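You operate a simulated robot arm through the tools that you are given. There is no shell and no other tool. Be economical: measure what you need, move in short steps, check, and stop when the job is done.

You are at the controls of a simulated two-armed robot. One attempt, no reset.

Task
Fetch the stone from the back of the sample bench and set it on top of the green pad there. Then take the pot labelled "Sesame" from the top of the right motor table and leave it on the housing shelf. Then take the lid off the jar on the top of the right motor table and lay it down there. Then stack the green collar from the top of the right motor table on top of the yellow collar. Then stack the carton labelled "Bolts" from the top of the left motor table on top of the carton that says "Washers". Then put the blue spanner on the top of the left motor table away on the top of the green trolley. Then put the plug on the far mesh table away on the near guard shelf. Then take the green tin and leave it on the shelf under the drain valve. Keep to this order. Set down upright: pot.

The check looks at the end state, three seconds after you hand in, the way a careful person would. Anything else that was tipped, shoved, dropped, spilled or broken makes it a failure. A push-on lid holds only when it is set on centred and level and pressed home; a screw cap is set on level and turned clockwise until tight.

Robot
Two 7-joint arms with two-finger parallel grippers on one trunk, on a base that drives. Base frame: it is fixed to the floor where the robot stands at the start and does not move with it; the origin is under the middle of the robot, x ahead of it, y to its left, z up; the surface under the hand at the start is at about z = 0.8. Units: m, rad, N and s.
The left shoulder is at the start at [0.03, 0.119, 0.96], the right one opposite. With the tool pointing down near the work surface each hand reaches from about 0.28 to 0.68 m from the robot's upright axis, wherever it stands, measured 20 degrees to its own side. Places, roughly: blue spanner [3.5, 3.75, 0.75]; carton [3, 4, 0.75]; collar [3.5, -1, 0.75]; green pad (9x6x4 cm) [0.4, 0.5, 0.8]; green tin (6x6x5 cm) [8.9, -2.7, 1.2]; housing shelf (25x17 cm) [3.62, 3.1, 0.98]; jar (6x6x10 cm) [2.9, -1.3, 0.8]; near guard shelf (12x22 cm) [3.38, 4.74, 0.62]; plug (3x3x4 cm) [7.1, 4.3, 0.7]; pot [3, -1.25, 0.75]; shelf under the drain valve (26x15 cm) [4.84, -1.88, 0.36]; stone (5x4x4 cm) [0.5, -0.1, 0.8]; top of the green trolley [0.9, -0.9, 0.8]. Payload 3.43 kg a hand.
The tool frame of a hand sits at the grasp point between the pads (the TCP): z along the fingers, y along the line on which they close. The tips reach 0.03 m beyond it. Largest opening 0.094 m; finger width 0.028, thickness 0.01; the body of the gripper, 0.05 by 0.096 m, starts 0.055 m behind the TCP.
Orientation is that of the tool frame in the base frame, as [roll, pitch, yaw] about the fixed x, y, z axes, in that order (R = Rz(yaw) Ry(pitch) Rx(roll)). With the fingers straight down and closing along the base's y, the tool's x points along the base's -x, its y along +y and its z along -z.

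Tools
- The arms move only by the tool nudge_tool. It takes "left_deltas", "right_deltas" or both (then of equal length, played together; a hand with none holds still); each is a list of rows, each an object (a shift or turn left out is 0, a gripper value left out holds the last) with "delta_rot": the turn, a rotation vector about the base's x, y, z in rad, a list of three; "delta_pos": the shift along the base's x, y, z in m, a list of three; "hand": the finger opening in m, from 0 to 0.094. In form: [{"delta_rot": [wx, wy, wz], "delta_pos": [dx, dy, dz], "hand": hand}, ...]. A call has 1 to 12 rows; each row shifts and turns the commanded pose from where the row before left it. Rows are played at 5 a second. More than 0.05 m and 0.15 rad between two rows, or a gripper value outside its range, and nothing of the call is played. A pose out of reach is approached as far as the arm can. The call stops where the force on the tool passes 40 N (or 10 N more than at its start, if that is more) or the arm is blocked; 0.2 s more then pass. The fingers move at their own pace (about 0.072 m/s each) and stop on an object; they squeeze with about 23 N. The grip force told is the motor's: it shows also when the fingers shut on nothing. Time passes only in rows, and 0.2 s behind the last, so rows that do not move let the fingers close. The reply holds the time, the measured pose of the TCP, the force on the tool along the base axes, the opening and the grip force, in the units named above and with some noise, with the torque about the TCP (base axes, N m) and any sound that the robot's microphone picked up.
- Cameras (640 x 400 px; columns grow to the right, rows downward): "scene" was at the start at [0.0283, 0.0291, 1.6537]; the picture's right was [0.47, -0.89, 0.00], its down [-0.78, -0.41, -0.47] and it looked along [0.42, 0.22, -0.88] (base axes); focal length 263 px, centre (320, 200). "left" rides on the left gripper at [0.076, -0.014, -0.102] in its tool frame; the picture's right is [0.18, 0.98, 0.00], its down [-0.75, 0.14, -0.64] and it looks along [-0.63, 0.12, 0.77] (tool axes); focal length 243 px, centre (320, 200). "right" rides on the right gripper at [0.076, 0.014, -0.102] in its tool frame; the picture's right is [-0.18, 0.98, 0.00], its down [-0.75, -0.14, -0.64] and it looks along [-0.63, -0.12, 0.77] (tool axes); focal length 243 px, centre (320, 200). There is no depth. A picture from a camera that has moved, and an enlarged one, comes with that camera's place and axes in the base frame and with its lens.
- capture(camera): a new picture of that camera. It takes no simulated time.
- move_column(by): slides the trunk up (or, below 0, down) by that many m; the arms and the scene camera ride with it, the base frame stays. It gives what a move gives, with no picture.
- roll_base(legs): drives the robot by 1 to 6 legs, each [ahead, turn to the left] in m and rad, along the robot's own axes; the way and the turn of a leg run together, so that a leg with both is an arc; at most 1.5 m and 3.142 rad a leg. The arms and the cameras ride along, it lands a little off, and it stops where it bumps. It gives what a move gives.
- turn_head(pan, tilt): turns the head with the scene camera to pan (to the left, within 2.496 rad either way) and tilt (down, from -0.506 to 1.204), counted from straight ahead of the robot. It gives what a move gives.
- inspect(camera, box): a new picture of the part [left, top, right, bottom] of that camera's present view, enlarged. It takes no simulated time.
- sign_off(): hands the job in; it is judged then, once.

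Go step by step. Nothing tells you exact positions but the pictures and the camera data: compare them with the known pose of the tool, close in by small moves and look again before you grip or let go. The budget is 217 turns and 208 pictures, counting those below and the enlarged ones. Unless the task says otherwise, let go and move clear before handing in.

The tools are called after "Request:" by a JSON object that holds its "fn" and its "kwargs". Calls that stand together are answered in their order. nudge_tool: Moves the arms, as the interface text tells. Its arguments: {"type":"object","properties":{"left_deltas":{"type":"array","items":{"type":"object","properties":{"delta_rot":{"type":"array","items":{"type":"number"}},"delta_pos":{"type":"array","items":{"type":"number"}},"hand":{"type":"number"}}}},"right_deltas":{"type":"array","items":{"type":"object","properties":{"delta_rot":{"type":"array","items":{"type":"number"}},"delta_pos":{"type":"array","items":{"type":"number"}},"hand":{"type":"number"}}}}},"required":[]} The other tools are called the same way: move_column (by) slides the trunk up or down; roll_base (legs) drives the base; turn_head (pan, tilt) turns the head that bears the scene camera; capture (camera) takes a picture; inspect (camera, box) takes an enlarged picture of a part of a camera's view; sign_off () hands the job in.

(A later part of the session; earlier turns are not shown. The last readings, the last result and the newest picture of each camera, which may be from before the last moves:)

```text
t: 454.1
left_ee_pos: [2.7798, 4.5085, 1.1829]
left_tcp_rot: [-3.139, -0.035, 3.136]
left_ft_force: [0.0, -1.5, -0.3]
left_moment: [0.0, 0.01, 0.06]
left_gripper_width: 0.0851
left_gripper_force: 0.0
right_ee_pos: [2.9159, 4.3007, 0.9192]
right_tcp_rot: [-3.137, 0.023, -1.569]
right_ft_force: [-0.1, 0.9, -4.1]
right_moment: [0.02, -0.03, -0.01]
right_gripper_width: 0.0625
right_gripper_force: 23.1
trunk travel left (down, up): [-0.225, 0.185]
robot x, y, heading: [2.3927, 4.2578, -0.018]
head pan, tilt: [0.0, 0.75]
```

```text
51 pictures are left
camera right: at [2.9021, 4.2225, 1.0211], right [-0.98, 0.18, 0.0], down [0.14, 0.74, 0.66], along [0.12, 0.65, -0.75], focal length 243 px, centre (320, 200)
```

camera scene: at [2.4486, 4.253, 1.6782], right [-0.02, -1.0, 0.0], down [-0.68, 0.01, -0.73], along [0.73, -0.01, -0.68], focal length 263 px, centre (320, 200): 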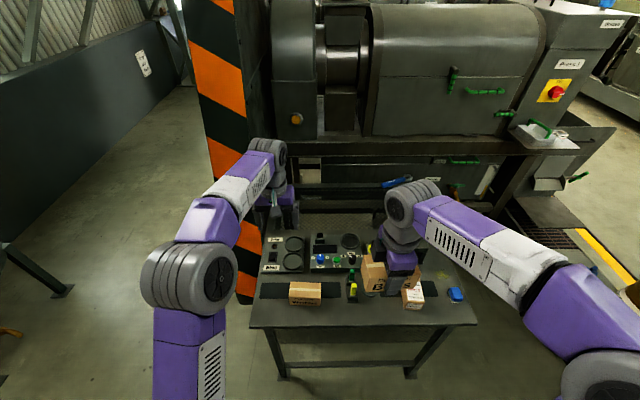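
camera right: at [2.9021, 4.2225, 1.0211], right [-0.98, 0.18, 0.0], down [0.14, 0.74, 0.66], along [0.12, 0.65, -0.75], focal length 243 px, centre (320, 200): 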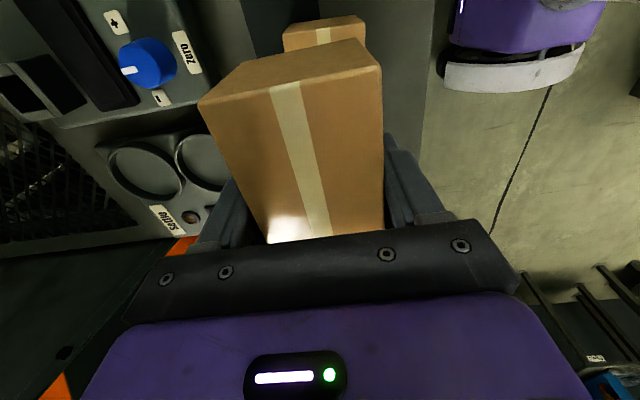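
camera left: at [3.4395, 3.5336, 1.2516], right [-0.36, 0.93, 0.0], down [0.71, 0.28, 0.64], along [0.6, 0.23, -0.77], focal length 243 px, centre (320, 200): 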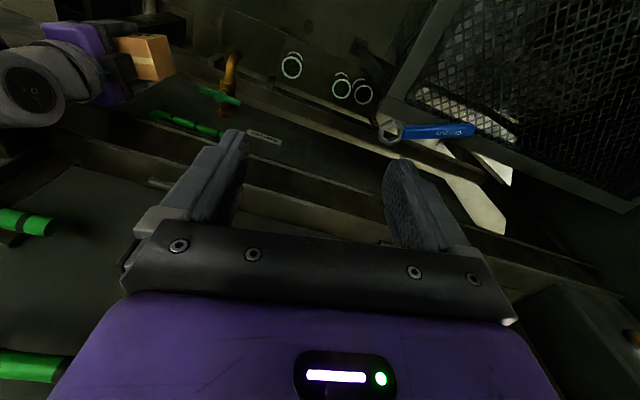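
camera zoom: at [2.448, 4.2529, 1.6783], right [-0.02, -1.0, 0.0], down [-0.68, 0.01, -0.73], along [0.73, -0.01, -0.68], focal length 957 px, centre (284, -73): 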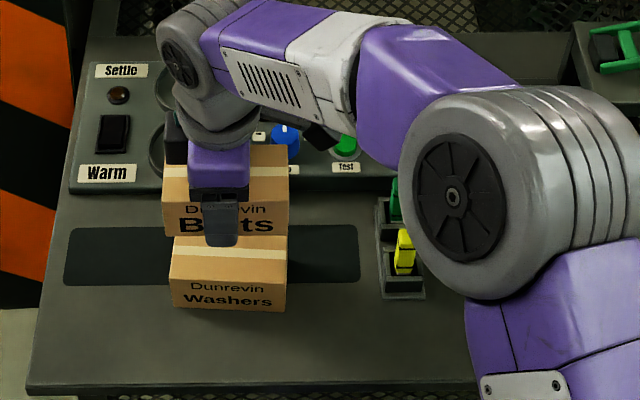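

Alignment is good along y and about 1 cm off in x. I'll correct and lower onto the Washers carton.

Request:
{"fn": "nudge_tool", "kwargs": {"right_deltas": [{"delta_pos": [-0.01, 0, -0.02]}, {"delta_pos": [0, 0, -0.03]}, {"delta_pos": [0, 0, -0.008]}, {"delta_pos": [0, 0, -0.003]}, {"delta_pos": [0, 0, -0.002]}, {"delta_pos": [0, 0, 0]}]}}

Request:
{"fn": "inspect", "kwargs": {"camera": "scene", "box": [270, 240, 370, 310]}}

```text
t: 455.5
left_ee_pos: [2.78, 4.5072, 1.182]
left_tcp_rot: [-3.14, -0.035, 3.136]
left_ft_force: [0.5, -0.3, 0.7]
left_moment: [-0.04, -0.01, 0.03]
left_gripper_width: 0.0851
left_gripper_force: 0.0
right_ee_pos: [2.9061, 4.2985, 0.8566]
right_tcp_rot: [-3.136, 0.025, -1.568]
right_ft_force: [-0.3, -0.5, -5.2]
right_moment: [0.04, 0.01, -0.03]
right_gripper_width: 0.0626
right_gripper_force: 22.5
trunk travel left (down, up): [-0.225, 0.185]
robot x, y, heading: [2.3971, 4.2555, -0.016]
head pan, tilt: [0.0, 0.75]
```

```text
5.71 times, centred on (320, 275) of scene
camera zoom: at [2.4487, 4.2531, 1.6782], right [-0.02, -1.0, 0.0], down [-0.68, 0.01, -0.73], along [0.73, -0.01, -0.68], focal length 1504 px, centre (320, -229)
```

zoom: 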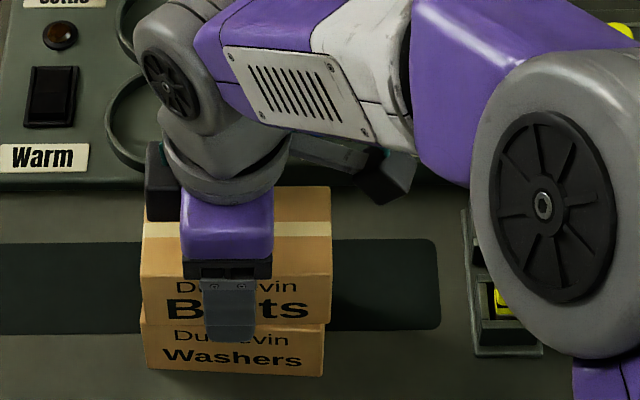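

Request:
{"fn": "nudge_tool", "kwargs": {"right_deltas": [{"delta_pos": [0, 0, -0.002]}, {"delta_pos": [0, 0, -0.0015]}, {"delta_pos": [0, 0, -0.0015]}, {"delta_pos": [0, 0, 0]}]}}

```text
t: 456.5
left_ee_pos: [2.7783, 4.5078, 1.1838]
left_tcp_rot: [-3.139, -0.035, 3.14]
left_ft_force: [-0.6, 0.5, 0.1]
left_moment: [0.01, 0.04, 0.02]
left_gripper_width: 0.0851
left_gripper_force: 0.1
right_ee_pos: [2.9087, 4.2992, 0.855]
right_tcp_rot: [-3.134, 0.026, -1.568]
right_ft_force: [-2.0, 5.1, 9.9]
right_moment: [-0.6, 0.5, -0.17]
right_gripper_width: 0.0623
right_gripper_force: 22.8
trunk travel left (down, up): [-0.225, 0.185]
robot x, y, heading: [2.3956, 4.2546, -0.023]
head pan, tilt: [0.0, 0.75]
```

Contact made. Releasing gently and lifting straight up.

Request:
{"fn": "nudge_tool", "kwargs": {"right_deltas": [{"hand": 0.066}, {"hand": 0.07}, {"hand": 0.078}, {"hand": 0.085}, {"hand": 0.085}, {"delta_pos": [0, 0, 0.02]}, {"delta_pos": [0, 0, 0.045]}, {"delta_pos": [0, 0, 0.045]}, {"delta_pos": [0, 0, 0.045]}, {"delta_pos": [-0.02, -0.03, 0.03]}, {"delta_pos": [-0.03, -0.03, 0.02]}, {"delta_pos": [-0.03, -0.03, 0]}]}}

Request:
{"fn": "inspect", "kwargs": {"camera": "scene", "box": [250, 180, 490, 330]}}

```text
t: 459.1
left_ee_pos: [2.7775, 4.5071, 1.1827]
left_tcp_rot: [3.14, -0.033, 3.139]
left_ft_force: [-0.8, 0.1, 0.2]
left_moment: [-0.01, -0.02, 0.01]
left_gripper_width: 0.085
left_gripper_force: 0.0
right_ee_pos: [2.8269, 4.209, 1.0531]
right_tcp_rot: [-3.135, 0.024, -1.571]
right_ft_force: [0.2, -0.8, 0.1]
right_moment: [-0.02, -0.01, -0.01]
right_gripper_width: 0.0849
right_gripper_force: 0.0
trunk travel left (down, up): [-0.225, 0.185]
robot x, y, heading: [2.3932, 4.2538, -0.02]
head pan, tilt: [0.0, 0.75]
```

```text
2.67 times, centred on (370, 255) of scene
camera zoom: at [2.4473, 4.252, 1.6783], right [-0.02, -1.0, 0.0], down [-0.68, 0.01, -0.73], along [0.73, -0.01, -0.68], focal length 702 px, centre (187, 53)
```

zoom: 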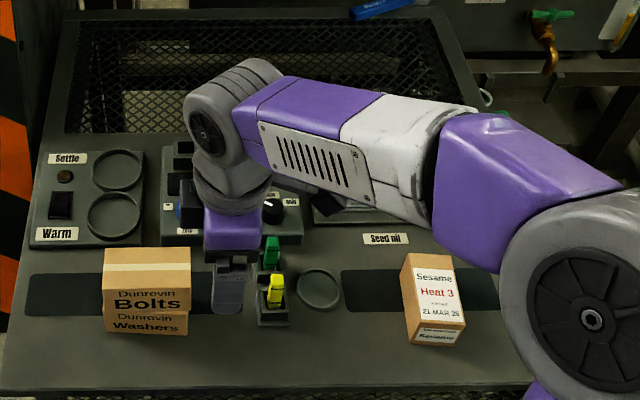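

Bolts is stacked neatly on Washers. Next is the spanner, now near the table's right-front corner. I'll raise the trunk a little for clearance and return to the bay.

Request:
{"fn": "move_column", "kwargs": {"by": 0.1}}

Request:
{"fn": "roll_base", "kwargs": {"legs": [[0, 0.99], [-1.1, 0], [0, -0.97], [1.2, 0]]}}

```text
t: 460.4
left_ee_pos: [2.7791, 4.5077, 1.282]
left_tcp_rot: [-3.139, -0.033, 3.139]
left_ft_force: [-1.0, 0.1, -0.1]
left_moment: [0.01, -0.01, -0.01]
left_gripper_width: 0.0849
left_gripper_force: 0.1
right_ee_pos: [2.8265, 4.2108, 1.1519]
right_tcp_rot: [-3.135, 0.025, -1.567]
right_ft_force: [-0.1, -0.1, 0.6]
right_moment: [0.0, 0.01, 0.03]
right_gripper_width: 0.085
right_gripper_force: 0.1
trunk travel left (down, up): [-0.325, 0.085]
robot x, y, heading: [2.3885, 4.2544, -0.017]
head pan, tilt: [0.0, 0.75]
```

```text
t: 476.8
left_ee_pos: [3.3694, 3.6861, 1.2831]
left_tcp_rot: [-3.14, -0.035, -3.072]
left_ft_force: [-0.2, -0.2, -0.2]
left_moment: [0.01, -0.01, 0.0]
left_gripper_width: 0.0851
left_gripper_force: 0.1
right_ee_pos: [3.4396, 3.3938, 1.1523]
right_tcp_rot: [-3.137, 0.024, -1.497]
right_ft_force: [0.0, -0.4, -0.4]
right_moment: [-0.01, 0.01, -0.02]
right_gripper_width: 0.0849
right_gripper_force: 0.0
trunk travel left (down, up): [-0.325, 0.085]
robot x, y, heading: [3.0051, 3.4056, 0.054]
head pan, tilt: [0.0, 0.75]
```

Request:
{"fn": "roll_base", "kwargs": {"legs": [[0.1, 0], [0, 0.85]]}}

Request:
{"fn": "move_column", "kwargs": {"by": -0.1}}

Request:
{"fn": "capture", "kwargs": {"camera": "right"}}

Request:
{"fn": "capture", "kwargs": {"camera": "scene"}}

```text
t: 480.1
left_ee_pos: [3.133, 3.8721, 1.2818]
left_tcp_rot: [-3.14, -0.035, -2.217]
left_ft_force: [0.5, -0.7, 0.4]
left_moment: [-0.01, 0.0, 0.04]
left_gripper_width: 0.085
left_gripper_force: 0.0
right_ee_pos: [3.3982, 3.7322, 1.1522]
right_tcp_rot: [-3.137, 0.025, -0.641]
right_ft_force: [-0.3, 0.4, -0.2]
right_moment: [0.01, 0.0, 0.06]
right_gripper_width: 0.0849
right_gripper_force: 0.1
trunk travel left (down, up): [-0.325, 0.085]
robot x, y, heading: [3.1028, 3.4114, 0.915]
head pan, tilt: [0.0, 0.75]
```

```text
t: 481.4
left_ee_pos: [3.1327, 3.8734, 1.1838]
left_tcp_rot: [-3.139, -0.037, -2.216]
left_ft_force: [-1.1, -0.3, -0.2]
left_moment: [0.03, 0.0, -0.03]
left_gripper_width: 0.085
left_gripper_force: 0.1
right_ee_pos: [3.399, 3.7317, 1.0525]
right_tcp_rot: [-3.135, 0.025, -0.64]
right_ft_force: [-0.1, 0.2, 0.3]
right_moment: [0.01, 0.0, -0.01]
right_gripper_width: 0.0852
right_gripper_force: 0.0
trunk travel left (down, up): [-0.225, 0.185]
robot x, y, heading: [3.1017, 3.4119, 0.909]
head pan, tilt: [0.0, 0.75]
```

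```text
48 pictures are left
camera right: at [3.4542, 3.6731, 1.1543], right [-0.73, -0.68, 0.0], down [-0.51, 0.55, 0.66], along [-0.45, 0.49, -0.75], focal length 243 px, centre (320, 200)
```

right: 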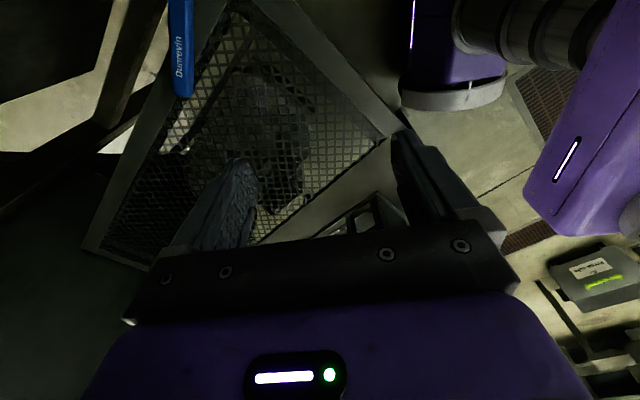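

```text
47 pictures are left
camera scene: at [3.138, 3.453, 1.6784], right [0.79, -0.61, 0.0], down [-0.42, -0.54, -0.73], along [0.45, 0.58, -0.68], focal length 263 px, centre (320, 200)
```

scene: 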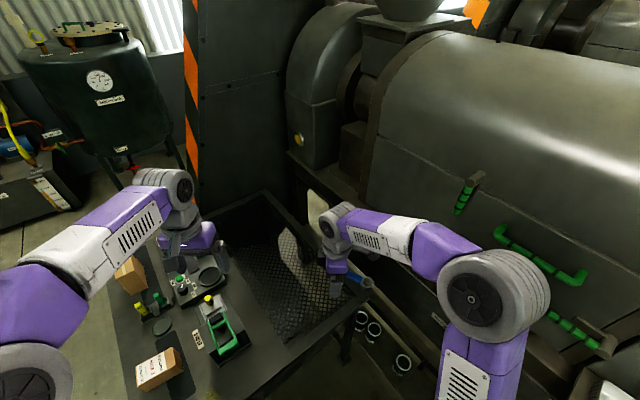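

Request:
{"fn": "nudge_tool", "kwargs": {"right_deltas": [{"delta_pos": [0.01, 0.005, -0.045], "delta_rot": [0, 0, -0.1]}, {"delta_pos": [0.01, 0.01, -0.045], "delta_rot": [0, 0, -0.1]}, {"delta_pos": [0.033, 0.025, -0.02], "delta_rot": [0, 0, -0.1]}, {"delta_pos": [0.033, 0.025, -0.02], "delta_rot": [0, 0, -0.1]}, {"delta_pos": [0.034, 0.025, 0], "delta_rot": [0, 0, -0.1]}, {"delta_pos": [0.034, 0.026, 0]}, {"delta_pos": [0, 0, 0]}]}}

Request:
{"fn": "capture", "kwargs": {"camera": "right"}}

```text
t: 483.1
left_ee_pos: [3.1319, 3.8717, 1.1832]
left_tcp_rot: [-3.139, -0.032, -2.216]
left_ft_force: [1.1, 0.5, 0.5]
left_moment: [0.02, 0.01, 0.0]
left_gripper_width: 0.0849
left_gripper_force: 0.1
right_ee_pos: [3.5532, 3.8462, 0.9227]
right_tcp_rot: [-3.138, 0.024, -1.14]
right_ft_force: [0.0, 0.5, -0.4]
right_moment: [0.03, -0.02, -0.02]
right_gripper_width: 0.0849
right_gripper_force: 0.0
trunk travel left (down, up): [-0.225, 0.185]
robot x, y, heading: [3.107, 3.4131, 0.908]
head pan, tilt: [0.0, 0.75]
```

```text
46 pictures are left
camera right: at [3.5719, 3.7689, 1.0247], right [-0.97, -0.24, 0.0], down [-0.18, 0.73, 0.66], along [-0.16, 0.64, -0.75], focal length 243 px, centre (320, 200)
```

right: 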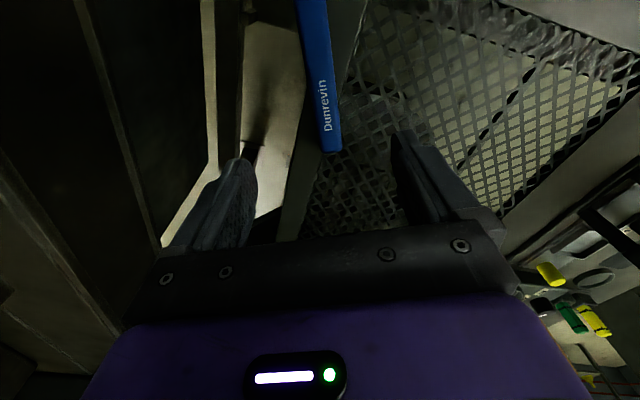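

Request:
{"fn": "nudge_tool", "kwargs": {"right_deltas": [{"delta_pos": [-0.004, 0, -0.04]}, {"delta_pos": [0, 0, -0.045]}, {"delta_pos": [0, 0, -0.035]}, {"delta_pos": [0, 0, -0.01]}, {"delta_pos": [0, 0, -0.005]}, {"delta_pos": [0, 0, 0]}]}}

Request:
{"fn": "capture", "kwargs": {"camera": "right"}}

```text
t: 484.4
left_ee_pos: [3.1297, 3.87, 1.1841]
left_tcp_rot: [-3.14, -0.033, -2.216]
left_ft_force: [0.3, 0.9, 0.1]
left_moment: [-0.01, 0.03, 0.03]
left_gripper_width: 0.0848
left_gripper_force: 0.1
right_ee_pos: [3.5497, 3.8473, 0.7908]
right_tcp_rot: [-3.129, 0.029, -1.141]
right_ft_force: [0.2, -5.7, 31.2]
right_moment: [-1.14, 1.16, 0.4]
right_gripper_width: 0.0857
right_gripper_force: 0.4
trunk travel left (down, up): [-0.225, 0.185]
robot x, y, heading: [3.1085, 3.4123, 0.913]
head pan, tilt: [0.0, 0.75]
```

```text
45 pictures are left
camera right: at [3.5695, 3.7691, 0.8921], right [-0.97, -0.24, -0.01], down [-0.19, 0.72, 0.66], along [-0.16, 0.65, -0.75], focal length 243 px, centre (320, 200)
```

right: 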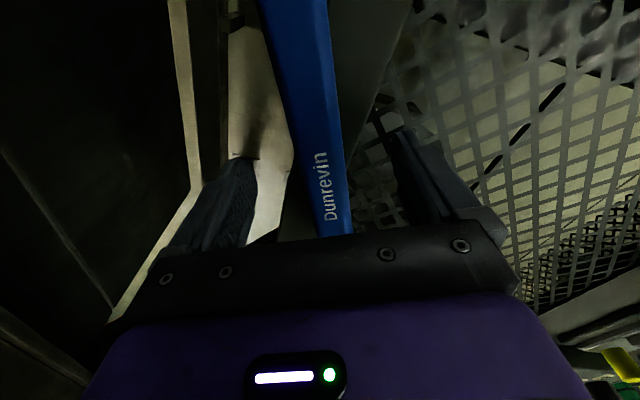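

The fingertips touch the surface with the handle between them. I'll ease up slightly and close.

Request:
{"fn": "nudge_tool", "kwargs": {"right_deltas": [{"delta_pos": [0, 0, 0.004]}, {"hand": 0.05}, {"hand": 0.0}, {"hand": 0.0}, {"hand": 0.0}, {"hand": 0.0}, {"delta_pos": [0, 0, 0.01]}, {"delta_pos": [0, 0, 0.03]}, {"delta_pos": [0, 0, 0.03]}, {"delta_pos": [0, 0, 0]}]}}

Request:
{"fn": "capture", "kwargs": {"camera": "right"}}

```text
t: 486.6
left_ee_pos: [3.1325, 3.873, 1.1833]
left_tcp_rot: [-3.14, -0.035, -2.217]
left_ft_force: [0.2, -0.1, 1.0]
left_moment: [0.02, -0.02, -0.02]
left_gripper_width: 0.085
left_gripper_force: 0.1
right_ee_pos: [3.5474, 3.8451, 0.86]
right_tcp_rot: [-3.136, 0.024, -1.141]
right_ft_force: [0.1, 0.2, -2.2]
right_moment: [0.05, 0.03, 0.0]
right_gripper_width: 0.0254
right_gripper_force: 23.2
trunk travel left (down, up): [-0.225, 0.185]
robot x, y, heading: [3.1054, 3.4118, 0.913]
head pan, tilt: [0.0, 0.75]
```

```text
44 pictures are left
camera right: at [3.5678, 3.7684, 0.9618], right [-0.97, -0.24, 0.0], down [-0.18, 0.73, 0.66], along [-0.16, 0.64, -0.75], focal length 243 px, centre (320, 200)
```

right: 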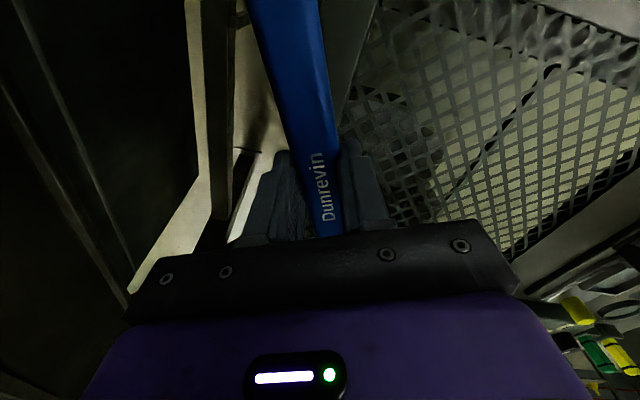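

The spanner is held (0.025). I'll lift it high and pull in, checking before any driving.

Request:
{"fn": "nudge_tool", "kwargs": {"right_deltas": [{"delta_pos": [0, 0, 0.045]}, {"delta_pos": [0, 0, 0.045]}, {"delta_pos": [-0.0125, -0.02, 0.03]}, {"delta_pos": [-0.0125, -0.02, 0.03]}, {"delta_pos": [-0.0125, -0.02, 0.03]}, {"delta_pos": [-0.0125, -0.02, 0.03]}, {"delta_pos": [-0.0125, -0.02, 0.03]}, {"delta_pos": [-0.0125, -0.02, 0.03]}, {"delta_pos": [-0.0125, -0.02, 0.02]}, {"delta_pos": [0, 0, 0]}]}}

Request:
{"fn": "capture", "kwargs": {"camera": "scene"}}

```text
t: 488.9
left_ee_pos: [3.1329, 3.8739, 1.1832]
left_tcp_rot: [-3.14, -0.035, -2.217]
left_ft_force: [-0.1, -0.3, 0.2]
left_moment: [0.01, 0.0, -0.02]
left_gripper_width: 0.085
left_gripper_force: 0.1
right_ee_pos: [3.4632, 3.7103, 1.1514]
right_tcp_rot: [-3.137, 0.025, -1.139]
right_ft_force: [-0.5, 0.1, -2.0]
right_moment: [0.04, 0.05, -0.01]
right_gripper_width: 0.0252
right_gripper_force: 23.4
trunk travel left (down, up): [-0.225, 0.185]
robot x, y, heading: [3.1032, 3.4138, 0.909]
head pan, tilt: [0.0, 0.75]
```

```text
43 pictures are left
camera scene: at [3.1385, 3.4539, 1.6782], right [0.79, -0.61, 0.0], down [-0.42, -0.54, -0.73], along [0.45, 0.58, -0.68], focal length 263 px, centre (320, 200)
```

scene: 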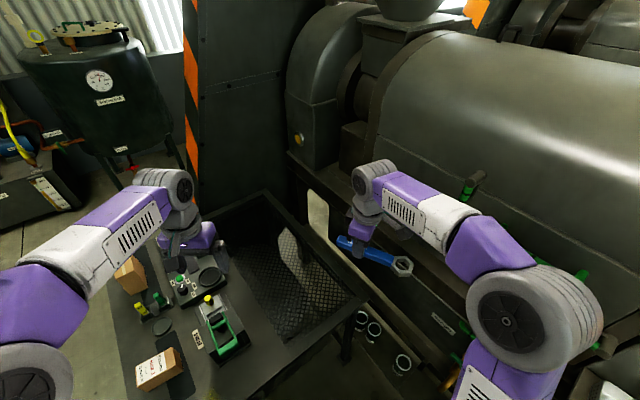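

Spanner secure. I'll raise the trunk for clearance over the housing shelf, back out and drive down the aisle towards the trolley.

Request:
{"fn": "move_column", "kwargs": {"by": 0.1}}

Request:
{"fn": "roll_base", "kwargs": {"legs": [[-0.1, 0], [0, -0.909], [-1.37, 0], [0, -1.571], [1.5, 0], [1.5, 0]]}}

```text
t: 490.2
left_ee_pos: [3.1329, 3.8724, 1.2826]
left_tcp_rot: [-3.14, -0.036, -2.217]
left_ft_force: [-0.2, -0.5, 0.6]
left_moment: [0.02, -0.01, -0.03]
left_gripper_width: 0.0851
left_gripper_force: 0.0
right_ee_pos: [3.4628, 3.7084, 1.2516]
right_tcp_rot: [-3.136, 0.025, -1.139]
right_ft_force: [-0.2, 0.6, -1.6]
right_moment: [0.05, -0.02, -0.02]
right_gripper_width: 0.0256
right_gripper_force: 23.1
trunk travel left (down, up): [-0.325, 0.085]
robot x, y, heading: [3.1039, 3.4103, 0.912]
head pan, tilt: [0.0, 0.75]
```

```text
t: 517.8
left_ee_pos: [1.8985, -0.0356, 1.2826]
left_tcp_rot: [-3.141, -0.036, 1.547]
left_ft_force: [-1.3, -0.3, 0.3]
left_moment: [0.0, 0.0, 0.0]
left_gripper_width: 0.085
left_gripper_force: 0.1
right_ee_pos: [1.5349, -0.0963, 1.2523]
right_tcp_rot: [-3.137, 0.024, 2.625]
right_ft_force: [0.6, -0.3, -1.7]
right_moment: [-0.02, -0.03, 0.01]
right_gripper_width: 0.0256
right_gripper_force: 22.9
trunk travel left (down, up): [-0.325, 0.085]
robot x, y, heading: [1.6521, 0.3536, -1.604]
head pan, tilt: [0.0, 0.75]
```

Request:
{"fn": "roll_base", "kwargs": {"legs": [[1.25, 0], [0, -1.537]]}}

Request:
{"fn": "turn_head", "kwargs": {"pan": 0.0, "tilt": 0.85}}

Request:
{"fn": "capture", "kwargs": {"camera": "scene"}}

```text
t: 527.9
left_ee_pos: [1.2504, -1.1794, 1.2828]
left_tcp_rot: [-3.14, -0.034, 0.047]
left_ft_force: [0.5, 0.3, -0.5]
left_moment: [0.0, 0.02, -0.05]
left_gripper_width: 0.085
left_gripper_force: 0.1
right_ee_pos: [1.1647, -0.8205, 1.2523]
right_tcp_rot: [-3.137, 0.023, 1.124]
right_ft_force: [0.8, 0.0, -1.3]
right_moment: [-0.05, 0.02, 0.01]
right_gripper_width: 0.0252
right_gripper_force: 23.3
trunk travel left (down, up): [-0.325, 0.085]
robot x, y, heading: [1.6236, -0.9057, -3.104]
head pan, tilt: [0.0, 0.75]
```

```text
t: 528.5
left_ee_pos: [1.2514, -1.1791, 1.2826]
left_tcp_rot: [-3.14, -0.035, 0.047]
left_ft_force: [0.4, 0.1, -0.3]
left_moment: [-0.01, -0.01, 0.05]
left_gripper_width: 0.0851
left_gripper_force: 0.1
right_ee_pos: [1.1652, -0.8202, 1.2529]
right_tcp_rot: [-3.137, 0.025, 1.124]
right_ft_force: [0.1, 0.1, -1.2]
right_moment: [-0.02, 0.01, 0.01]
right_gripper_width: 0.0254
right_gripper_force: 23.0
trunk travel left (down, up): [-0.325, 0.085]
robot x, y, heading: [1.6203, -0.9065, -3.108]
head pan, tilt: [0.0, 0.85]
```

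```text
42 pictures are left
camera scene: at [1.5755, -0.9095, 1.7702], right [-0.03, 1.0, 0.0], down [0.75, 0.03, -0.66], along [-0.66, -0.02, -0.75], focal length 263 px, centre (320, 200)
```

scene: 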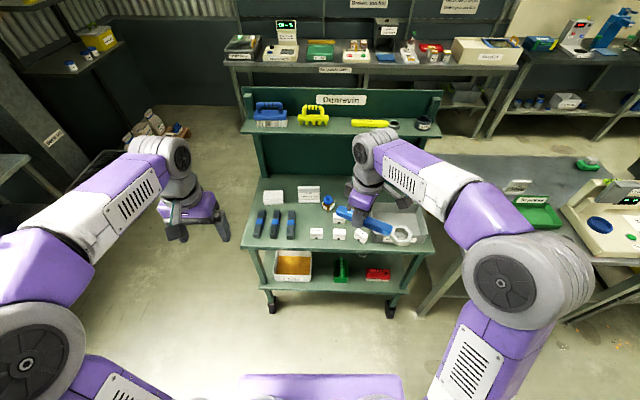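

Request:
{"fn": "inspect", "kwargs": {"camera": "scene", "box": [235, 160, 445, 285]}}

Request:
{"fn": "capture", "kwargs": {"camera": "right"}}

```text
3.05 times, centred on (340, 222) of scene
camera zoom: at [1.5755, -0.9095, 1.7702], right [-0.03, 1.0, 0.0], down [0.75, 0.03, -0.66], along [-0.66, -0.02, -0.75], focal length 802 px, centre (259, 131)
```

zoom: 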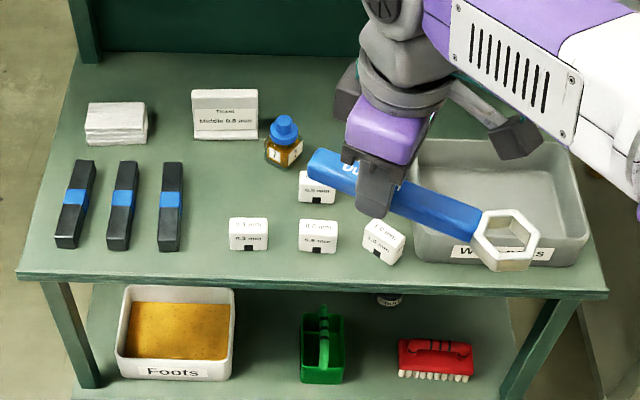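

```text
40 pictures are left
camera right: at [1.2137, -0.7561, 1.3536], right [0.81, -0.59, 0.0], down [-0.44, -0.61, 0.66], along [-0.39, -0.53, -0.75], focal length 243 px, centre (320, 200)
```

right: 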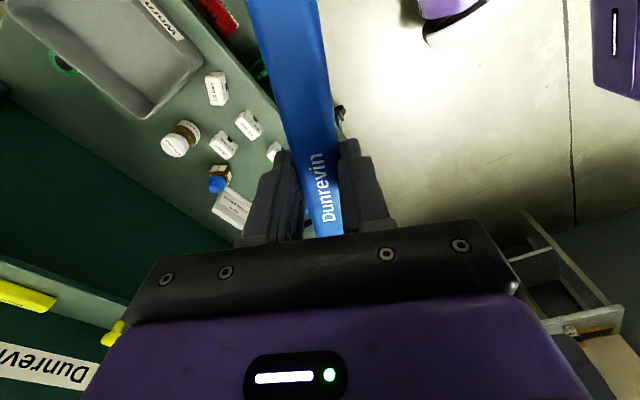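

The trolley top has a clear strip between the black bars and the white blocks around y≈-1.0. I'll move in, turn the spanner parallel to that strip (base x) and tuck the left hand back.

Request:
{"fn": "nudge_tool", "kwargs": {"left_deltas": [{"delta_pos": [0.03, -0.02, 0]}, {"delta_pos": [0.03, -0.02, 0]}, {"delta_pos": [0.03, -0.01, 0]}, {"delta_pos": [0.03, 0, 0]}, {}, {}, {}, {}, {}], "right_deltas": [{"delta_rot": [0, 0, -0.14]}, {"delta_rot": [0, 0, -0.14]}, {"delta_rot": [0, 0, -0.14]}, {"delta_rot": [0, 0, -0.14]}, {"delta_rot": [0, 0, -0.14]}, {"delta_rot": [0, 0, -0.14]}, {"delta_rot": [0, 0, -0.14]}, {"delta_rot": [0, 0, -0.14]}, {}]}}

Request:
{"fn": "roll_base", "kwargs": {"legs": [[0.24, 0]]}}

Request:
{"fn": "move_column", "kwargs": {"by": -0.1}}

```text
t: 530.5
left_ee_pos: [1.3682, -1.2318, 1.2818]
left_tcp_rot: [-3.14, -0.033, 0.046]
left_ft_force: [0.2, -0.1, -0.6]
left_moment: [0.02, -0.02, -0.01]
left_gripper_width: 0.0852
left_gripper_force: 0.0
right_ee_pos: [1.1649, -0.8213, 1.2521]
right_tcp_rot: [-3.135, 0.023, 0.001]
right_ft_force: [0.2, -0.2, -1.8]
right_moment: [0.03, 0.05, -0.01]
right_gripper_width: 0.0254
right_gripper_force: 23.3
trunk travel left (down, up): [-0.325, 0.085]
robot x, y, heading: [1.6229, -0.9069, -3.109]
head pan, tilt: [0.0, 0.85]
```

```text
t: 532.3
left_ee_pos: [1.1204, -1.2334, 1.282]
left_tcp_rot: [-3.141, -0.034, 0.03]
left_ft_force: [-0.7, 1.0, 0.3]
left_moment: [0.01, -0.03, 0.02]
left_gripper_width: 0.0852
left_gripper_force: 0.1
right_ee_pos: [0.9236, -0.8198, 1.2521]
right_tcp_rot: [-3.137, 0.024, -0.01]
right_ft_force: [0.3, 0.1, -1.6]
right_moment: [-0.02, 0.04, 0.02]
right_gripper_width: 0.0256
right_gripper_force: 23.0
trunk travel left (down, up): [-0.325, 0.085]
robot x, y, heading: [1.3823, -0.9143, -3.124]
head pan, tilt: [0.0, 0.85]
```

```text
t: 533.6
left_ee_pos: [1.1204, -1.2347, 1.1805]
left_tcp_rot: [-3.141, -0.034, 0.033]
left_ft_force: [1.3, 0.1, 0.8]
left_moment: [0.04, 0.01, -0.01]
left_gripper_width: 0.0849
left_gripper_force: 0.2
right_ee_pos: [0.9223, -0.8205, 1.1517]
right_tcp_rot: [-3.135, 0.025, -0.013]
right_ft_force: [0.4, -0.4, -1.4]
right_moment: [0.0, 0.04, 0.02]
right_gripper_width: 0.0253
right_gripper_force: 23.7
trunk travel left (down, up): [-0.225, 0.185]
robot x, y, heading: [1.3784, -0.9118, -3.121]
head pan, tilt: [0.0, 0.85]
```

Request:
{"fn": "nudge_tool", "kwargs": {"right_deltas": [{"delta_pos": [-0.016, -0.037, -0.02]}, {"delta_pos": [-0.016, -0.037, -0.02]}, {"delta_pos": [-0.016, -0.037, -0.02]}, {"delta_pos": [-0.016, -0.037, -0.02]}, {"delta_pos": [-0.016, -0.037, -0.02]}, {"delta_pos": [0, 0, -0.045]}, {"delta_pos": [0, 0, -0.045]}, {"delta_pos": [0, 0, 0]}]}}

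Request:
{"fn": "inspect", "kwargs": {"camera": "scene", "box": [190, 150, 430, 290]}}

Request:
{"fn": "capture", "kwargs": {"camera": "right"}}

```text
t: 535.5
left_ee_pos: [1.121, -1.233, 1.1815]
left_tcp_rot: [-3.139, -0.036, 0.031]
left_ft_force: [1.0, -0.2, 0.7]
left_moment: [0.0, -0.03, 0.04]
left_gripper_width: 0.0849
left_gripper_force: 0.1
right_ee_pos: [0.8427, -1.0044, 0.962]
right_tcp_rot: [-3.137, 0.025, -0.013]
right_ft_force: [-0.2, -0.1, -1.8]
right_moment: [0.01, 0.03, 0.01]
right_gripper_width: 0.0258
right_gripper_force: 23.1
trunk travel left (down, up): [-0.225, 0.185]
robot x, y, heading: [1.3832, -0.9151, -3.122]
head pan, tilt: [0.0, 0.85]
```

```text
2.67 times, centred on (310, 220) of scene
camera zoom: at [1.3332, -0.9147, 1.6702], right [-0.02, 1.0, 0.0], down [0.75, 0.01, -0.66], along [-0.66, -0.01, -0.75], focal length 702 px, centre (347, 147)
```

zoom: 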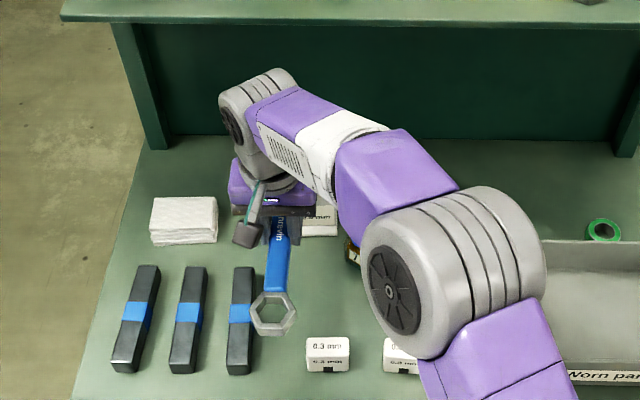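

```text
38 pictures are left
camera right: at [0.9222, -1.0194, 1.0644], right [-0.2, -0.98, 0.0], down [-0.74, 0.15, 0.66], along [-0.65, 0.13, -0.75], focal length 243 px, centre (320, 200)
```

right: 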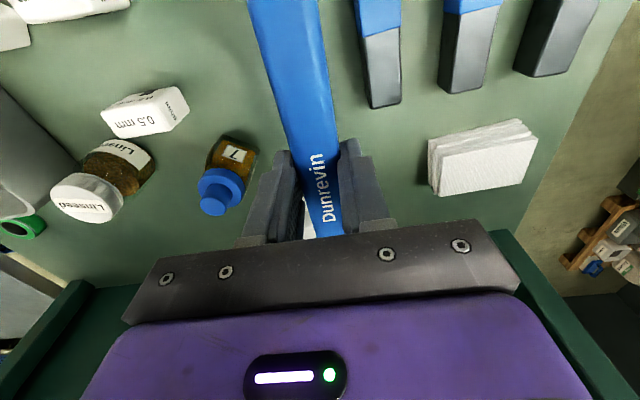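

The strip below is clear on both sides. Lowering the spanner onto the trolley top.

Request:
{"fn": "nudge_tool", "kwargs": {"right_deltas": [{"delta_pos": [0.003, -0.001, -0.045]}, {"delta_pos": [0, 0, -0.045]}, {"delta_pos": [0, 0, -0.03]}, {"delta_pos": [0, 0, -0.005]}, {"delta_pos": [0, 0, -0.003]}, {"delta_pos": [0, 0, 0]}]}}

Request:
{"fn": "nudge_tool", "kwargs": {"right_deltas": [{"delta_pos": [0, 0, -0.002]}, {"delta_pos": [0, 0, -0.002]}, {"delta_pos": [0, 0, 0]}]}}

```text
t: 536.3
left_ee_pos: [1.122, -1.233, 1.1826]
left_tcp_rot: [-3.139, -0.036, 0.03]
left_ft_force: [-1.1, 0.0, -0.5]
left_moment: [0.06, -0.01, 0.0]
left_gripper_width: 0.0849
left_gripper_force: 0.1
right_ee_pos: [0.8507, -1.005, 0.8511]
right_tcp_rot: [-3.136, 0.023, -0.01]
right_ft_force: [8.8, 5.4, 10.1]
right_moment: [-0.09, -0.42, 0.3]
right_gripper_width: 0.0253
right_gripper_force: 22.5
trunk travel left (down, up): [-0.225, 0.185]
robot x, y, heading: [1.3801, -0.9123, -3.121]
head pan, tilt: [0.0, 0.85]
stopped in row 4 (right hand): the force on the tool passed its limit at 44 N (the readings are from after the stop); the commanded pose is now the measured one
```

```text
t: 537.1
left_ee_pos: [1.1209, -1.2341, 1.181]
left_tcp_rot: [-3.141, -0.035, 0.029]
left_ft_force: [-0.4, 0.0, -0.4]
left_moment: [0.03, -0.03, -0.01]
left_gripper_width: 0.0851
left_gripper_force: 0.0
right_ee_pos: [0.847, -1.0065, 0.85]
right_tcp_rot: [3.141, 0.033, -0.011]
right_ft_force: [5.1, 2.1, 15.1]
right_moment: [0.11, -0.37, 0.02]
right_gripper_width: 0.0256
right_gripper_force: 22.7
trunk travel left (down, up): [-0.225, 0.185]
robot x, y, heading: [1.3795, -0.9116, -3.122]
head pan, tilt: [0.0, 0.85]
stopped in row 3 (right hand): the force on the tool passed its limit at 41 N (the readings are from after the stop); the commanded pose is now the measured one
```

Contact came about 2 cm earlier than expected, so I'll check what is touching.

Request:
{"fn": "capture", "kwargs": {"camera": "right"}}

Request:
{"fn": "inspect", "kwargs": {"camera": "scene", "box": [240, 190, 340, 290]}}

```text
37 pictures are left
camera right: at [0.9275, -1.021, 0.9514], right [-0.19, -0.98, 0.01], down [-0.73, 0.15, 0.67], along [-0.65, 0.13, -0.75], focal length 243 px, centre (320, 200)
```

right: 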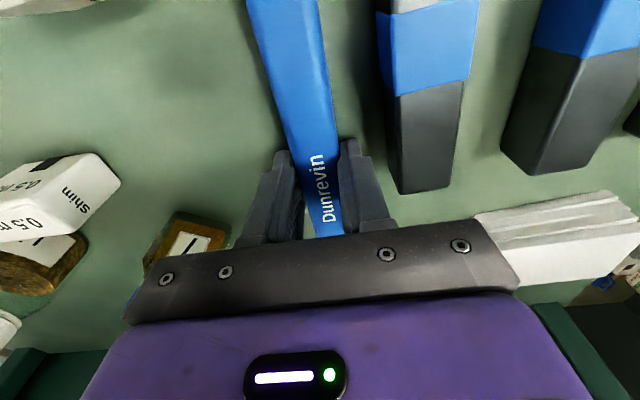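

```text
4.00 times, centred on (290, 240) of scene
camera zoom: at [1.3339, -0.9146, 1.6701], right [-0.02, 1.0, 0.0], down [0.75, 0.01, -0.66], along [-0.66, -0.01, -0.75], focal length 1053 px, centre (440, 40)
```

zoom: 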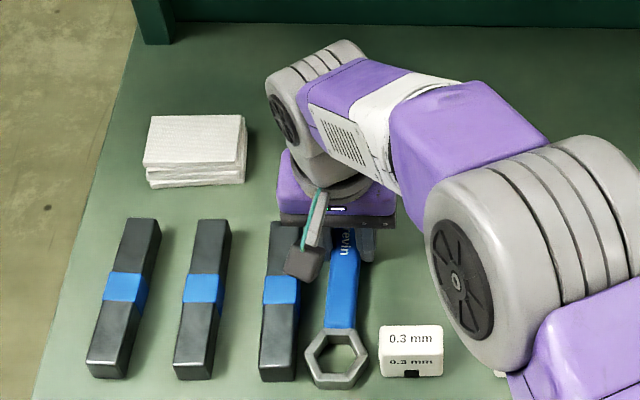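

The spanner is simply resting on the surface; the trolley top is near z≈0.82. I'll release with a small opening and rise.

Request:
{"fn": "nudge_tool", "kwargs": {"right_deltas": [{"hand": 0.03}, {"hand": 0.036}, {"hand": 0.04}, {"delta_pos": [0, 0, 0.02]}, {"delta_pos": [0, 0, 0.045]}, {"delta_pos": [0, 0, 0.045]}, {"delta_pos": [0, 0, 0.045]}, {"delta_pos": [0.02, 0.02, 0.04]}, {"delta_pos": [0.02, 0.02, 0.04]}, {"delta_pos": [0.03, 0.03, 0.02]}, {"delta_pos": [0, 0, 0]}]}}

Request:
{"fn": "inspect", "kwargs": {"camera": "scene", "box": [190, 150, 430, 290]}}

```text
t: 539.5
left_ee_pos: [1.1199, -1.2359, 1.1809]
left_tcp_rot: [-3.141, -0.034, 0.029]
left_ft_force: [0.0, 0.2, 0.0]
left_moment: [0.02, -0.02, -0.03]
left_gripper_width: 0.085
left_gripper_force: 0.1
right_ee_pos: [0.9186, -0.9366, 1.1037]
right_tcp_rot: [-3.138, 0.028, -0.012]
right_ft_force: [-0.3, 0.4, -0.2]
right_moment: [0.04, -0.01, 0.01]
right_gripper_width: 0.0399
right_gripper_force: 0.1
trunk travel left (down, up): [-0.225, 0.185]
robot x, y, heading: [1.3781, -0.9138, -3.124]
head pan, tilt: [0.0, 0.85]
```

```text
2.67 times, centred on (310, 220) of scene
camera zoom: at [1.3318, -0.9162, 1.6701], right [-0.02, 1.0, 0.0], down [0.75, 0.01, -0.66], along [-0.66, -0.01, -0.75], focal length 702 px, centre (347, 147)
```

zoom: 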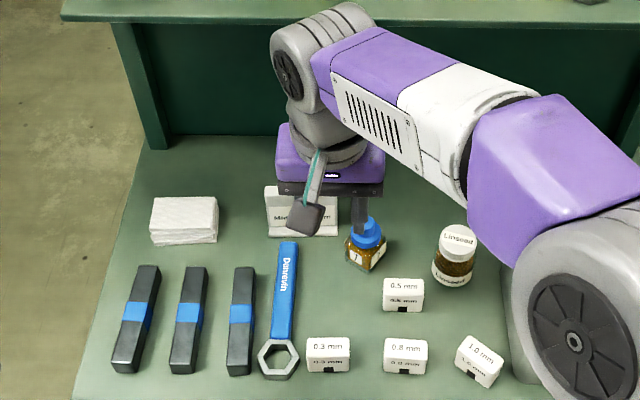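

The spanner lies neatly on the trolley top with nothing disturbed. Next is the plug on the far mesh table. I'll tuck the right hand, then drive up the aisle to look behind the left press line.

Request:
{"fn": "nudge_tool", "kwargs": {"right_deltas": [{"delta_pos": [0.02, 0.02, 0.03]}, {"delta_pos": [0.02, 0.02, 0.03]}, {"delta_pos": [0, 0, 0]}]}}

Request:
{"fn": "roll_base", "kwargs": {"legs": [[-0.3, 0], [0, -1.588], [1.5, 0], [1.5, 0], [1.25, 0], [0, -0.6]]}}

```text
t: 540.3
left_ee_pos: [1.1188, -1.2341, 1.1812]
left_tcp_rot: [-3.14, -0.036, 0.03]
left_ft_force: [0.3, -0.2, -0.3]
left_moment: [0.02, -0.01, 0.03]
left_gripper_width: 0.0852
left_gripper_force: 0.0
right_ee_pos: [0.9561, -0.894, 1.1599]
right_tcp_rot: [-3.14, 0.029, -0.011]
right_ft_force: [-0.3, -0.7, -0.1]
right_moment: [0.03, 0.01, 0.04]
right_gripper_width: 0.04
right_gripper_force: 0.1
trunk travel left (down, up): [-0.225, 0.185]
robot x, y, heading: [1.3833, -0.9151, -3.123]
head pan, tilt: [0.0, 0.85]
```

```text
t: 565.2
left_ee_pos: [0.9682, 3.4524, 1.1809]
left_tcp_rot: [3.141, -0.038, -1.415]
left_ft_force: [0.1, 0.7, 0.3]
left_moment: [-0.05, -0.05, 0.0]
left_gripper_width: 0.0848
left_gripper_force: 0.0
right_ee_pos: [1.285, 3.6574, 1.1611]
right_tcp_rot: [-3.14, 0.027, -1.455]
right_ft_force: [-0.2, 0.3, -0.4]
right_moment: [-0.05, 0.04, 0.01]
right_gripper_width: 0.0398
right_gripper_force: 0.1
trunk travel left (down, up): [-0.225, 0.185]
robot x, y, heading: [1.3157, 3.2336, 1.714]
head pan, tilt: [0.0, 0.85]
stopped in leg 5: the robot was blocked; the commanded pose is now the measured one
```

The heading drifted left and the base was blocked at (1.32, 3.23). I'll look at what it met.

Request:
{"fn": "turn_head", "kwargs": {"pan": 0.3, "tilt": 0.9}}

Request:
{"fn": "capture", "kwargs": {"camera": "scene"}}

```text
t: 566.0
left_ee_pos: [0.9685, 3.4475, 1.182]
left_tcp_rot: [-3.139, -0.035, -1.411]
left_ft_force: [0.1, -0.3, 0.0]
left_moment: [-0.01, 0.02, -0.02]
left_gripper_width: 0.0851
left_gripper_force: 0.1
right_ee_pos: [1.2847, 3.6529, 1.161]
right_tcp_rot: [-3.14, 0.032, -1.453]
right_ft_force: [0.8, 0.5, 0.6]
right_moment: [-0.01, 0.0, -0.01]
right_gripper_width: 0.04
right_gripper_force: 0.0
trunk travel left (down, up): [-0.225, 0.185]
robot x, y, heading: [1.3168, 3.2312, 1.712]
head pan, tilt: [0.3, 0.901]
```

```text
34 pictures are left
camera scene: at [1.2922, 3.2702, 1.6663], right [0.9, 0.43, 0.0], down [0.34, -0.71, -0.62], along [-0.27, 0.56, -0.78], focal length 263 px, centre (320, 200)
```

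scene: 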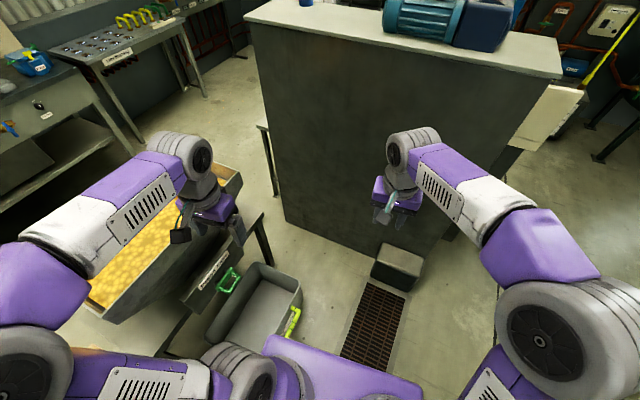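

Request:
{"fn": "roll_base", "kwargs": {"legs": [[-0.35, 0], [0, -1.05], [0.67, 0], [0, 0.44], [1.06, 0]]}}

Request:
{"fn": "turn_head", "kwargs": {"pan": -0.8, "tilt": 0.4}}

Request:
{"fn": "capture", "kwargs": {"camera": "scene"}}

```text
t: 580.4
left_ee_pos: [2.2349, 4.5576, 1.1818]
left_tcp_rot: [-3.141, -0.035, -2.071]
left_ft_force: [-0.4, -0.5, 0.2]
left_moment: [0.0, 0.01, 0.01]
left_gripper_width: 0.0851
left_gripper_force: 0.0
right_ee_pos: [2.6108, 4.5267, 1.1622]
right_tcp_rot: [-3.142, 0.032, -2.111]
right_ft_force: [-0.2, 0.1, 0.2]
right_moment: [0.0, 0.01, 0.0]
right_gripper_width: 0.0401
right_gripper_force: 0.1
trunk travel left (down, up): [-0.225, 0.185]
robot x, y, heading: [2.3805, 4.1691, 1.057]
head pan, tilt: [0.3, 0.901]
```

```text
t: 581.7
left_ee_pos: [2.2345, 4.5571, 1.1819]
left_tcp_rot: [-3.139, -0.032, -2.07]
left_ft_force: [-0.4, -0.8, -0.3]
left_moment: [0.05, -0.02, -0.04]
left_gripper_width: 0.0849
left_gripper_force: 0.1
right_ee_pos: [2.6117, 4.5272, 1.1608]
right_tcp_rot: [3.141, 0.032, -2.111]
right_ft_force: [-0.3, 0.0, -0.6]
right_moment: [-0.04, -0.01, 0.0]
right_gripper_width: 0.0398
right_gripper_force: 0.1
trunk travel left (down, up): [-0.225, 0.185]
robot x, y, heading: [2.383, 4.1704, 1.055]
head pan, tilt: [-0.799, 0.4]
```

```text
33 pictures are left
camera scene: at [2.4567, 4.1687, 1.7093], right [0.26, -0.97, 0.0], down [-0.38, -0.1, -0.92], along [0.89, 0.24, -0.39], focal length 263 px, centre (320, 200)
```

scene: 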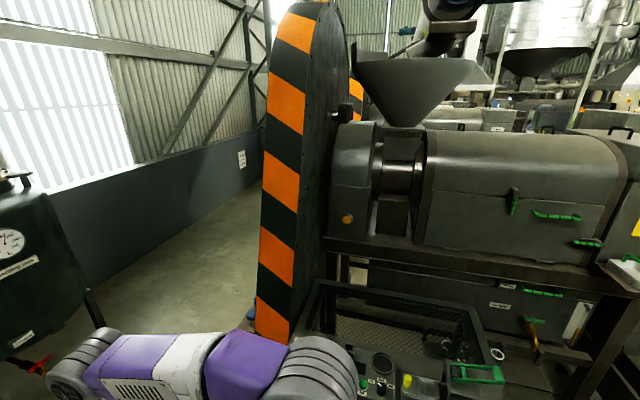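

There is an aisle behind the guard; the near guard shelf is at about (3.36, 4.79). I'll narrow the arms and drive along that back aisle toward the far mesh table.

Request:
{"fn": "nudge_tool", "kwargs": {"left_deltas": [{"delta_pos": [0.036, 0.016, -0.003]}, {"delta_pos": [0.036, 0.016, -0.003]}, {"delta_pos": [0.036, 0.016, -0.003]}, {"delta_pos": [0.036, 0.016, -0.003]}, {"delta_pos": [0.036, 0.016, -0.003]}, {"delta_pos": [0.036, 0.016, -0.003]}, {"delta_pos": [0.036, 0.016, -0.003]}, {}], "right_deltas": [{"delta_pos": [0.028, 0.004, 0]}, {"delta_pos": [0.028, 0.004, 0]}, {"delta_pos": [0.028, 0.004, 0]}, {"delta_pos": [0.028, 0.004, 0]}, {"delta_pos": [0.02, 0.004, 0]}, {}, {}, {}]}}

Request:
{"fn": "roll_base", "kwargs": {"legs": [[0, 0.1], [1.4, 0], [0, -1.155], [1.5, 0]]}}

Request:
{"fn": "turn_head", "kwargs": {"pan": -0.3, "tilt": 0.35}}

Request:
{"fn": "capture", "kwargs": {"camera": "scene"}}

```text
t: 583.5
left_ee_pos: [2.4848, 4.6723, 1.1645]
left_tcp_rot: [-3.14, -0.033, -2.07]
left_ft_force: [-0.1, -0.5, 1.4]
left_moment: [0.03, -0.01, -0.03]
left_gripper_width: 0.0848
left_gripper_force: 0.1
right_ee_pos: [2.7399, 4.5459, 1.1635]
right_tcp_rot: [-3.141, 0.031, -2.111]
right_ft_force: [0.0, -0.3, -0.2]
right_moment: [0.0, 0.01, -0.01]
right_gripper_width: 0.04
right_gripper_force: 0.1
trunk travel left (down, up): [-0.225, 0.185]
robot x, y, heading: [2.3812, 4.1682, 1.055]
head pan, tilt: [-0.799, 0.4]
```

```text
t: 590.4
left_ee_pos: [2.9343, 5.8997, 1.1624]
left_tcp_rot: [3.141, -0.059, -1.959]
left_ft_force: [-2.6, -4.3, 1.6]
left_moment: [-0.01, -0.02, -0.25]
left_gripper_width: 0.0846
left_gripper_force: 0.1
right_ee_pos: [3.2052, 5.8135, 1.1618]
right_tcp_rot: [-3.14, 0.029, -1.983]
right_ft_force: [0.0, 1.4, 0.7]
right_moment: [-0.02, -0.01, 0.01]
right_gripper_width: 0.0402
right_gripper_force: 0.0
trunk travel left (down, up): [-0.225, 0.185]
robot x, y, heading: [2.8973, 5.3988, 1.185]
head pan, tilt: [-0.799, 0.4]
stopped in leg 2: the force on the tool passed its limit at 47 N (the readings are from after the stop); the commanded pose is now the measured one
```

```text
t: 591.4
left_ee_pos: [2.9364, 5.8993, 1.1635]
left_tcp_rot: [3.141, -0.059, -1.953]
left_ft_force: [-4.1, -6.6, 1.7]
left_moment: [-0.05, -0.01, -0.31]
left_gripper_width: 0.0847
left_gripper_force: 0.0
right_ee_pos: [3.2072, 5.8113, 1.1617]
right_tcp_rot: [-3.141, 0.032, -1.985]
right_ft_force: [-0.9, 1.1, 0.4]
right_moment: [0.01, -0.03, -0.01]
right_gripper_width: 0.0399
right_gripper_force: 0.1
trunk travel left (down, up): [-0.225, 0.185]
robot x, y, heading: [2.8997, 5.4, 1.185]
head pan, tilt: [-0.3, 0.351]
```

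```text
32 pictures are left
camera scene: at [2.9445, 5.4393, 1.7139], right [0.77, -0.63, 0.0], down [-0.22, -0.26, -0.94], along [0.6, 0.73, -0.34], focal length 263 px, centre (320, 200)
```

scene: 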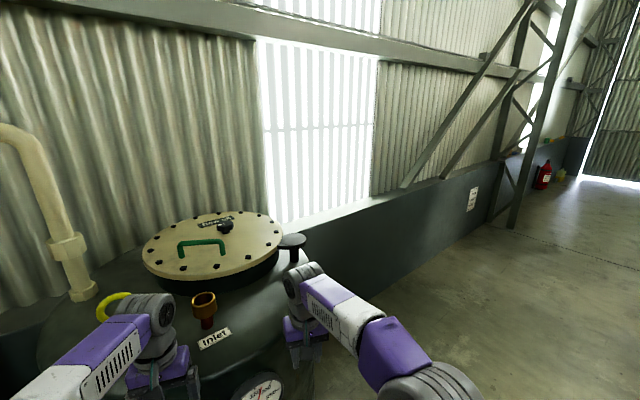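

The left hand touched the big tank. I'll back off, turn right and continue along the aisle.

Request:
{"fn": "roll_base", "kwargs": {"legs": [[-0.18, 0], [0, -1.185], [1.5, 0]]}}

Request:
{"fn": "turn_head", "kwargs": {"pan": -0.2, "tilt": 0.35}}

Request:
{"fn": "capture", "kwargs": {"camera": "scene"}}

```text
t: 602.8
left_ee_pos: [4.7978, 5.4814, 1.1628]
left_tcp_rot: [3.141, -0.058, -3.077]
left_ft_force: [-0.3, 0.1, 0.0]
left_moment: [0.02, 0.05, -0.02]
left_gripper_width: 0.0852
left_gripper_force: 0.2
right_ee_pos: [4.8354, 5.1994, 1.1604]
right_tcp_rot: [-3.14, 0.029, -3.105]
right_ft_force: [0.1, -1.0, 0.3]
right_moment: [0.03, 0.03, 0.01]
right_gripper_width: 0.0401
right_gripper_force: 0.1
trunk travel left (down, up): [-0.225, 0.185]
robot x, y, heading: [4.3254, 5.2985, 0.066]
head pan, tilt: [-0.3, 0.351]
```

```text
t: 603.4
left_ee_pos: [4.796, 5.4811, 1.1626]
left_tcp_rot: [3.141, -0.06, -3.077]
left_ft_force: [-0.2, 0.6, -0.4]
left_moment: [-0.03, -0.04, 0.0]
left_gripper_width: 0.085
left_gripper_force: 0.0
right_ee_pos: [4.8366, 5.1988, 1.1616]
right_tcp_rot: [-3.14, 0.031, -3.106]
right_ft_force: [0.1, 0.1, -0.3]
right_moment: [0.03, -0.01, 0.03]
right_gripper_width: 0.04
right_gripper_force: 0.1
trunk travel left (down, up): [-0.225, 0.185]
robot x, y, heading: [4.3286, 5.2975, 0.062]
head pan, tilt: [-0.201, 0.351]
```

```text
31 pictures are left
camera scene: at [4.3903, 5.2826, 1.7139], right [-0.14, -0.99, 0.0], down [-0.34, 0.05, -0.94], along [0.93, -0.13, -0.34], focal length 263 px, centre (320, 200)
```

scene: 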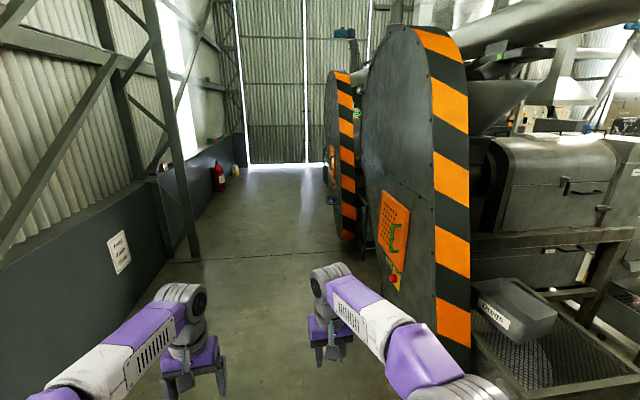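

Each press has its own mesh table and guard; the far mesh table should be the third one at x≈7.1. I'll continue along the aisle and turn to face it.

Request:
{"fn": "roll_base", "kwargs": {"legs": [[0, -0.08], [1.4, 0], [1.32, 0], [0, -1.555]]}}

Request:
{"fn": "turn_head", "kwargs": {"pan": 0.0, "tilt": 0.7}}

Request:
{"fn": "capture", "kwargs": {"camera": "scene"}}

```text
t: 621.0
left_ee_pos: [7.2156, 4.7555, 1.1631]
left_tcp_rot: [3.141, -0.059, 1.57]
left_ft_force: [-0.2, -0.4, -0.4]
left_moment: [0.0, 0.0, 0.0]
left_gripper_width: 0.0851
left_gripper_force: 0.0
right_ee_pos: [6.9317, 4.7347, 1.1615]
right_tcp_rot: [-3.14, 0.03, 1.538]
right_ft_force: [0.9, 0.5, 0.2]
right_moment: [-0.01, -0.01, 0.01]
right_gripper_width: 0.0399
right_gripper_force: 0.1
trunk travel left (down, up): [-0.225, 0.185]
robot x, y, heading: [7.0645, 5.2372, -1.575]
head pan, tilt: [-0.201, 0.351]
```

```text
t: 621.8
left_ee_pos: [7.2165, 4.7563, 1.162]
left_tcp_rot: [-3.141, -0.058, 1.569]
left_ft_force: [0.9, 0.1, -0.5]
left_moment: [-0.01, 0.0, 0.02]
left_gripper_width: 0.0847
left_gripper_force: 0.1
right_ee_pos: [6.9309, 4.7345, 1.1608]
right_tcp_rot: [-3.14, 0.031, 1.539]
right_ft_force: [0.4, -0.3, -0.2]
right_moment: [0.01, -0.02, 0.02]
right_gripper_width: 0.0401
right_gripper_force: 0.0
trunk travel left (down, up): [-0.225, 0.185]
robot x, y, heading: [7.062, 5.2377, -1.574]
head pan, tilt: [0.0, 0.7]
```

```text
30 pictures are left
camera scene: at [7.0655, 5.1812, 1.6825], right [-1.0, 0.0, 0.0], down [0.0, 0.64, -0.77], along [0.0, -0.77, -0.64], focal length 263 px, centre (320, 200)
```

scene: 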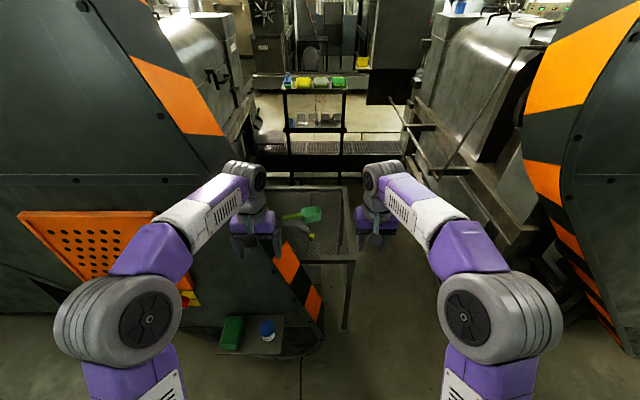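

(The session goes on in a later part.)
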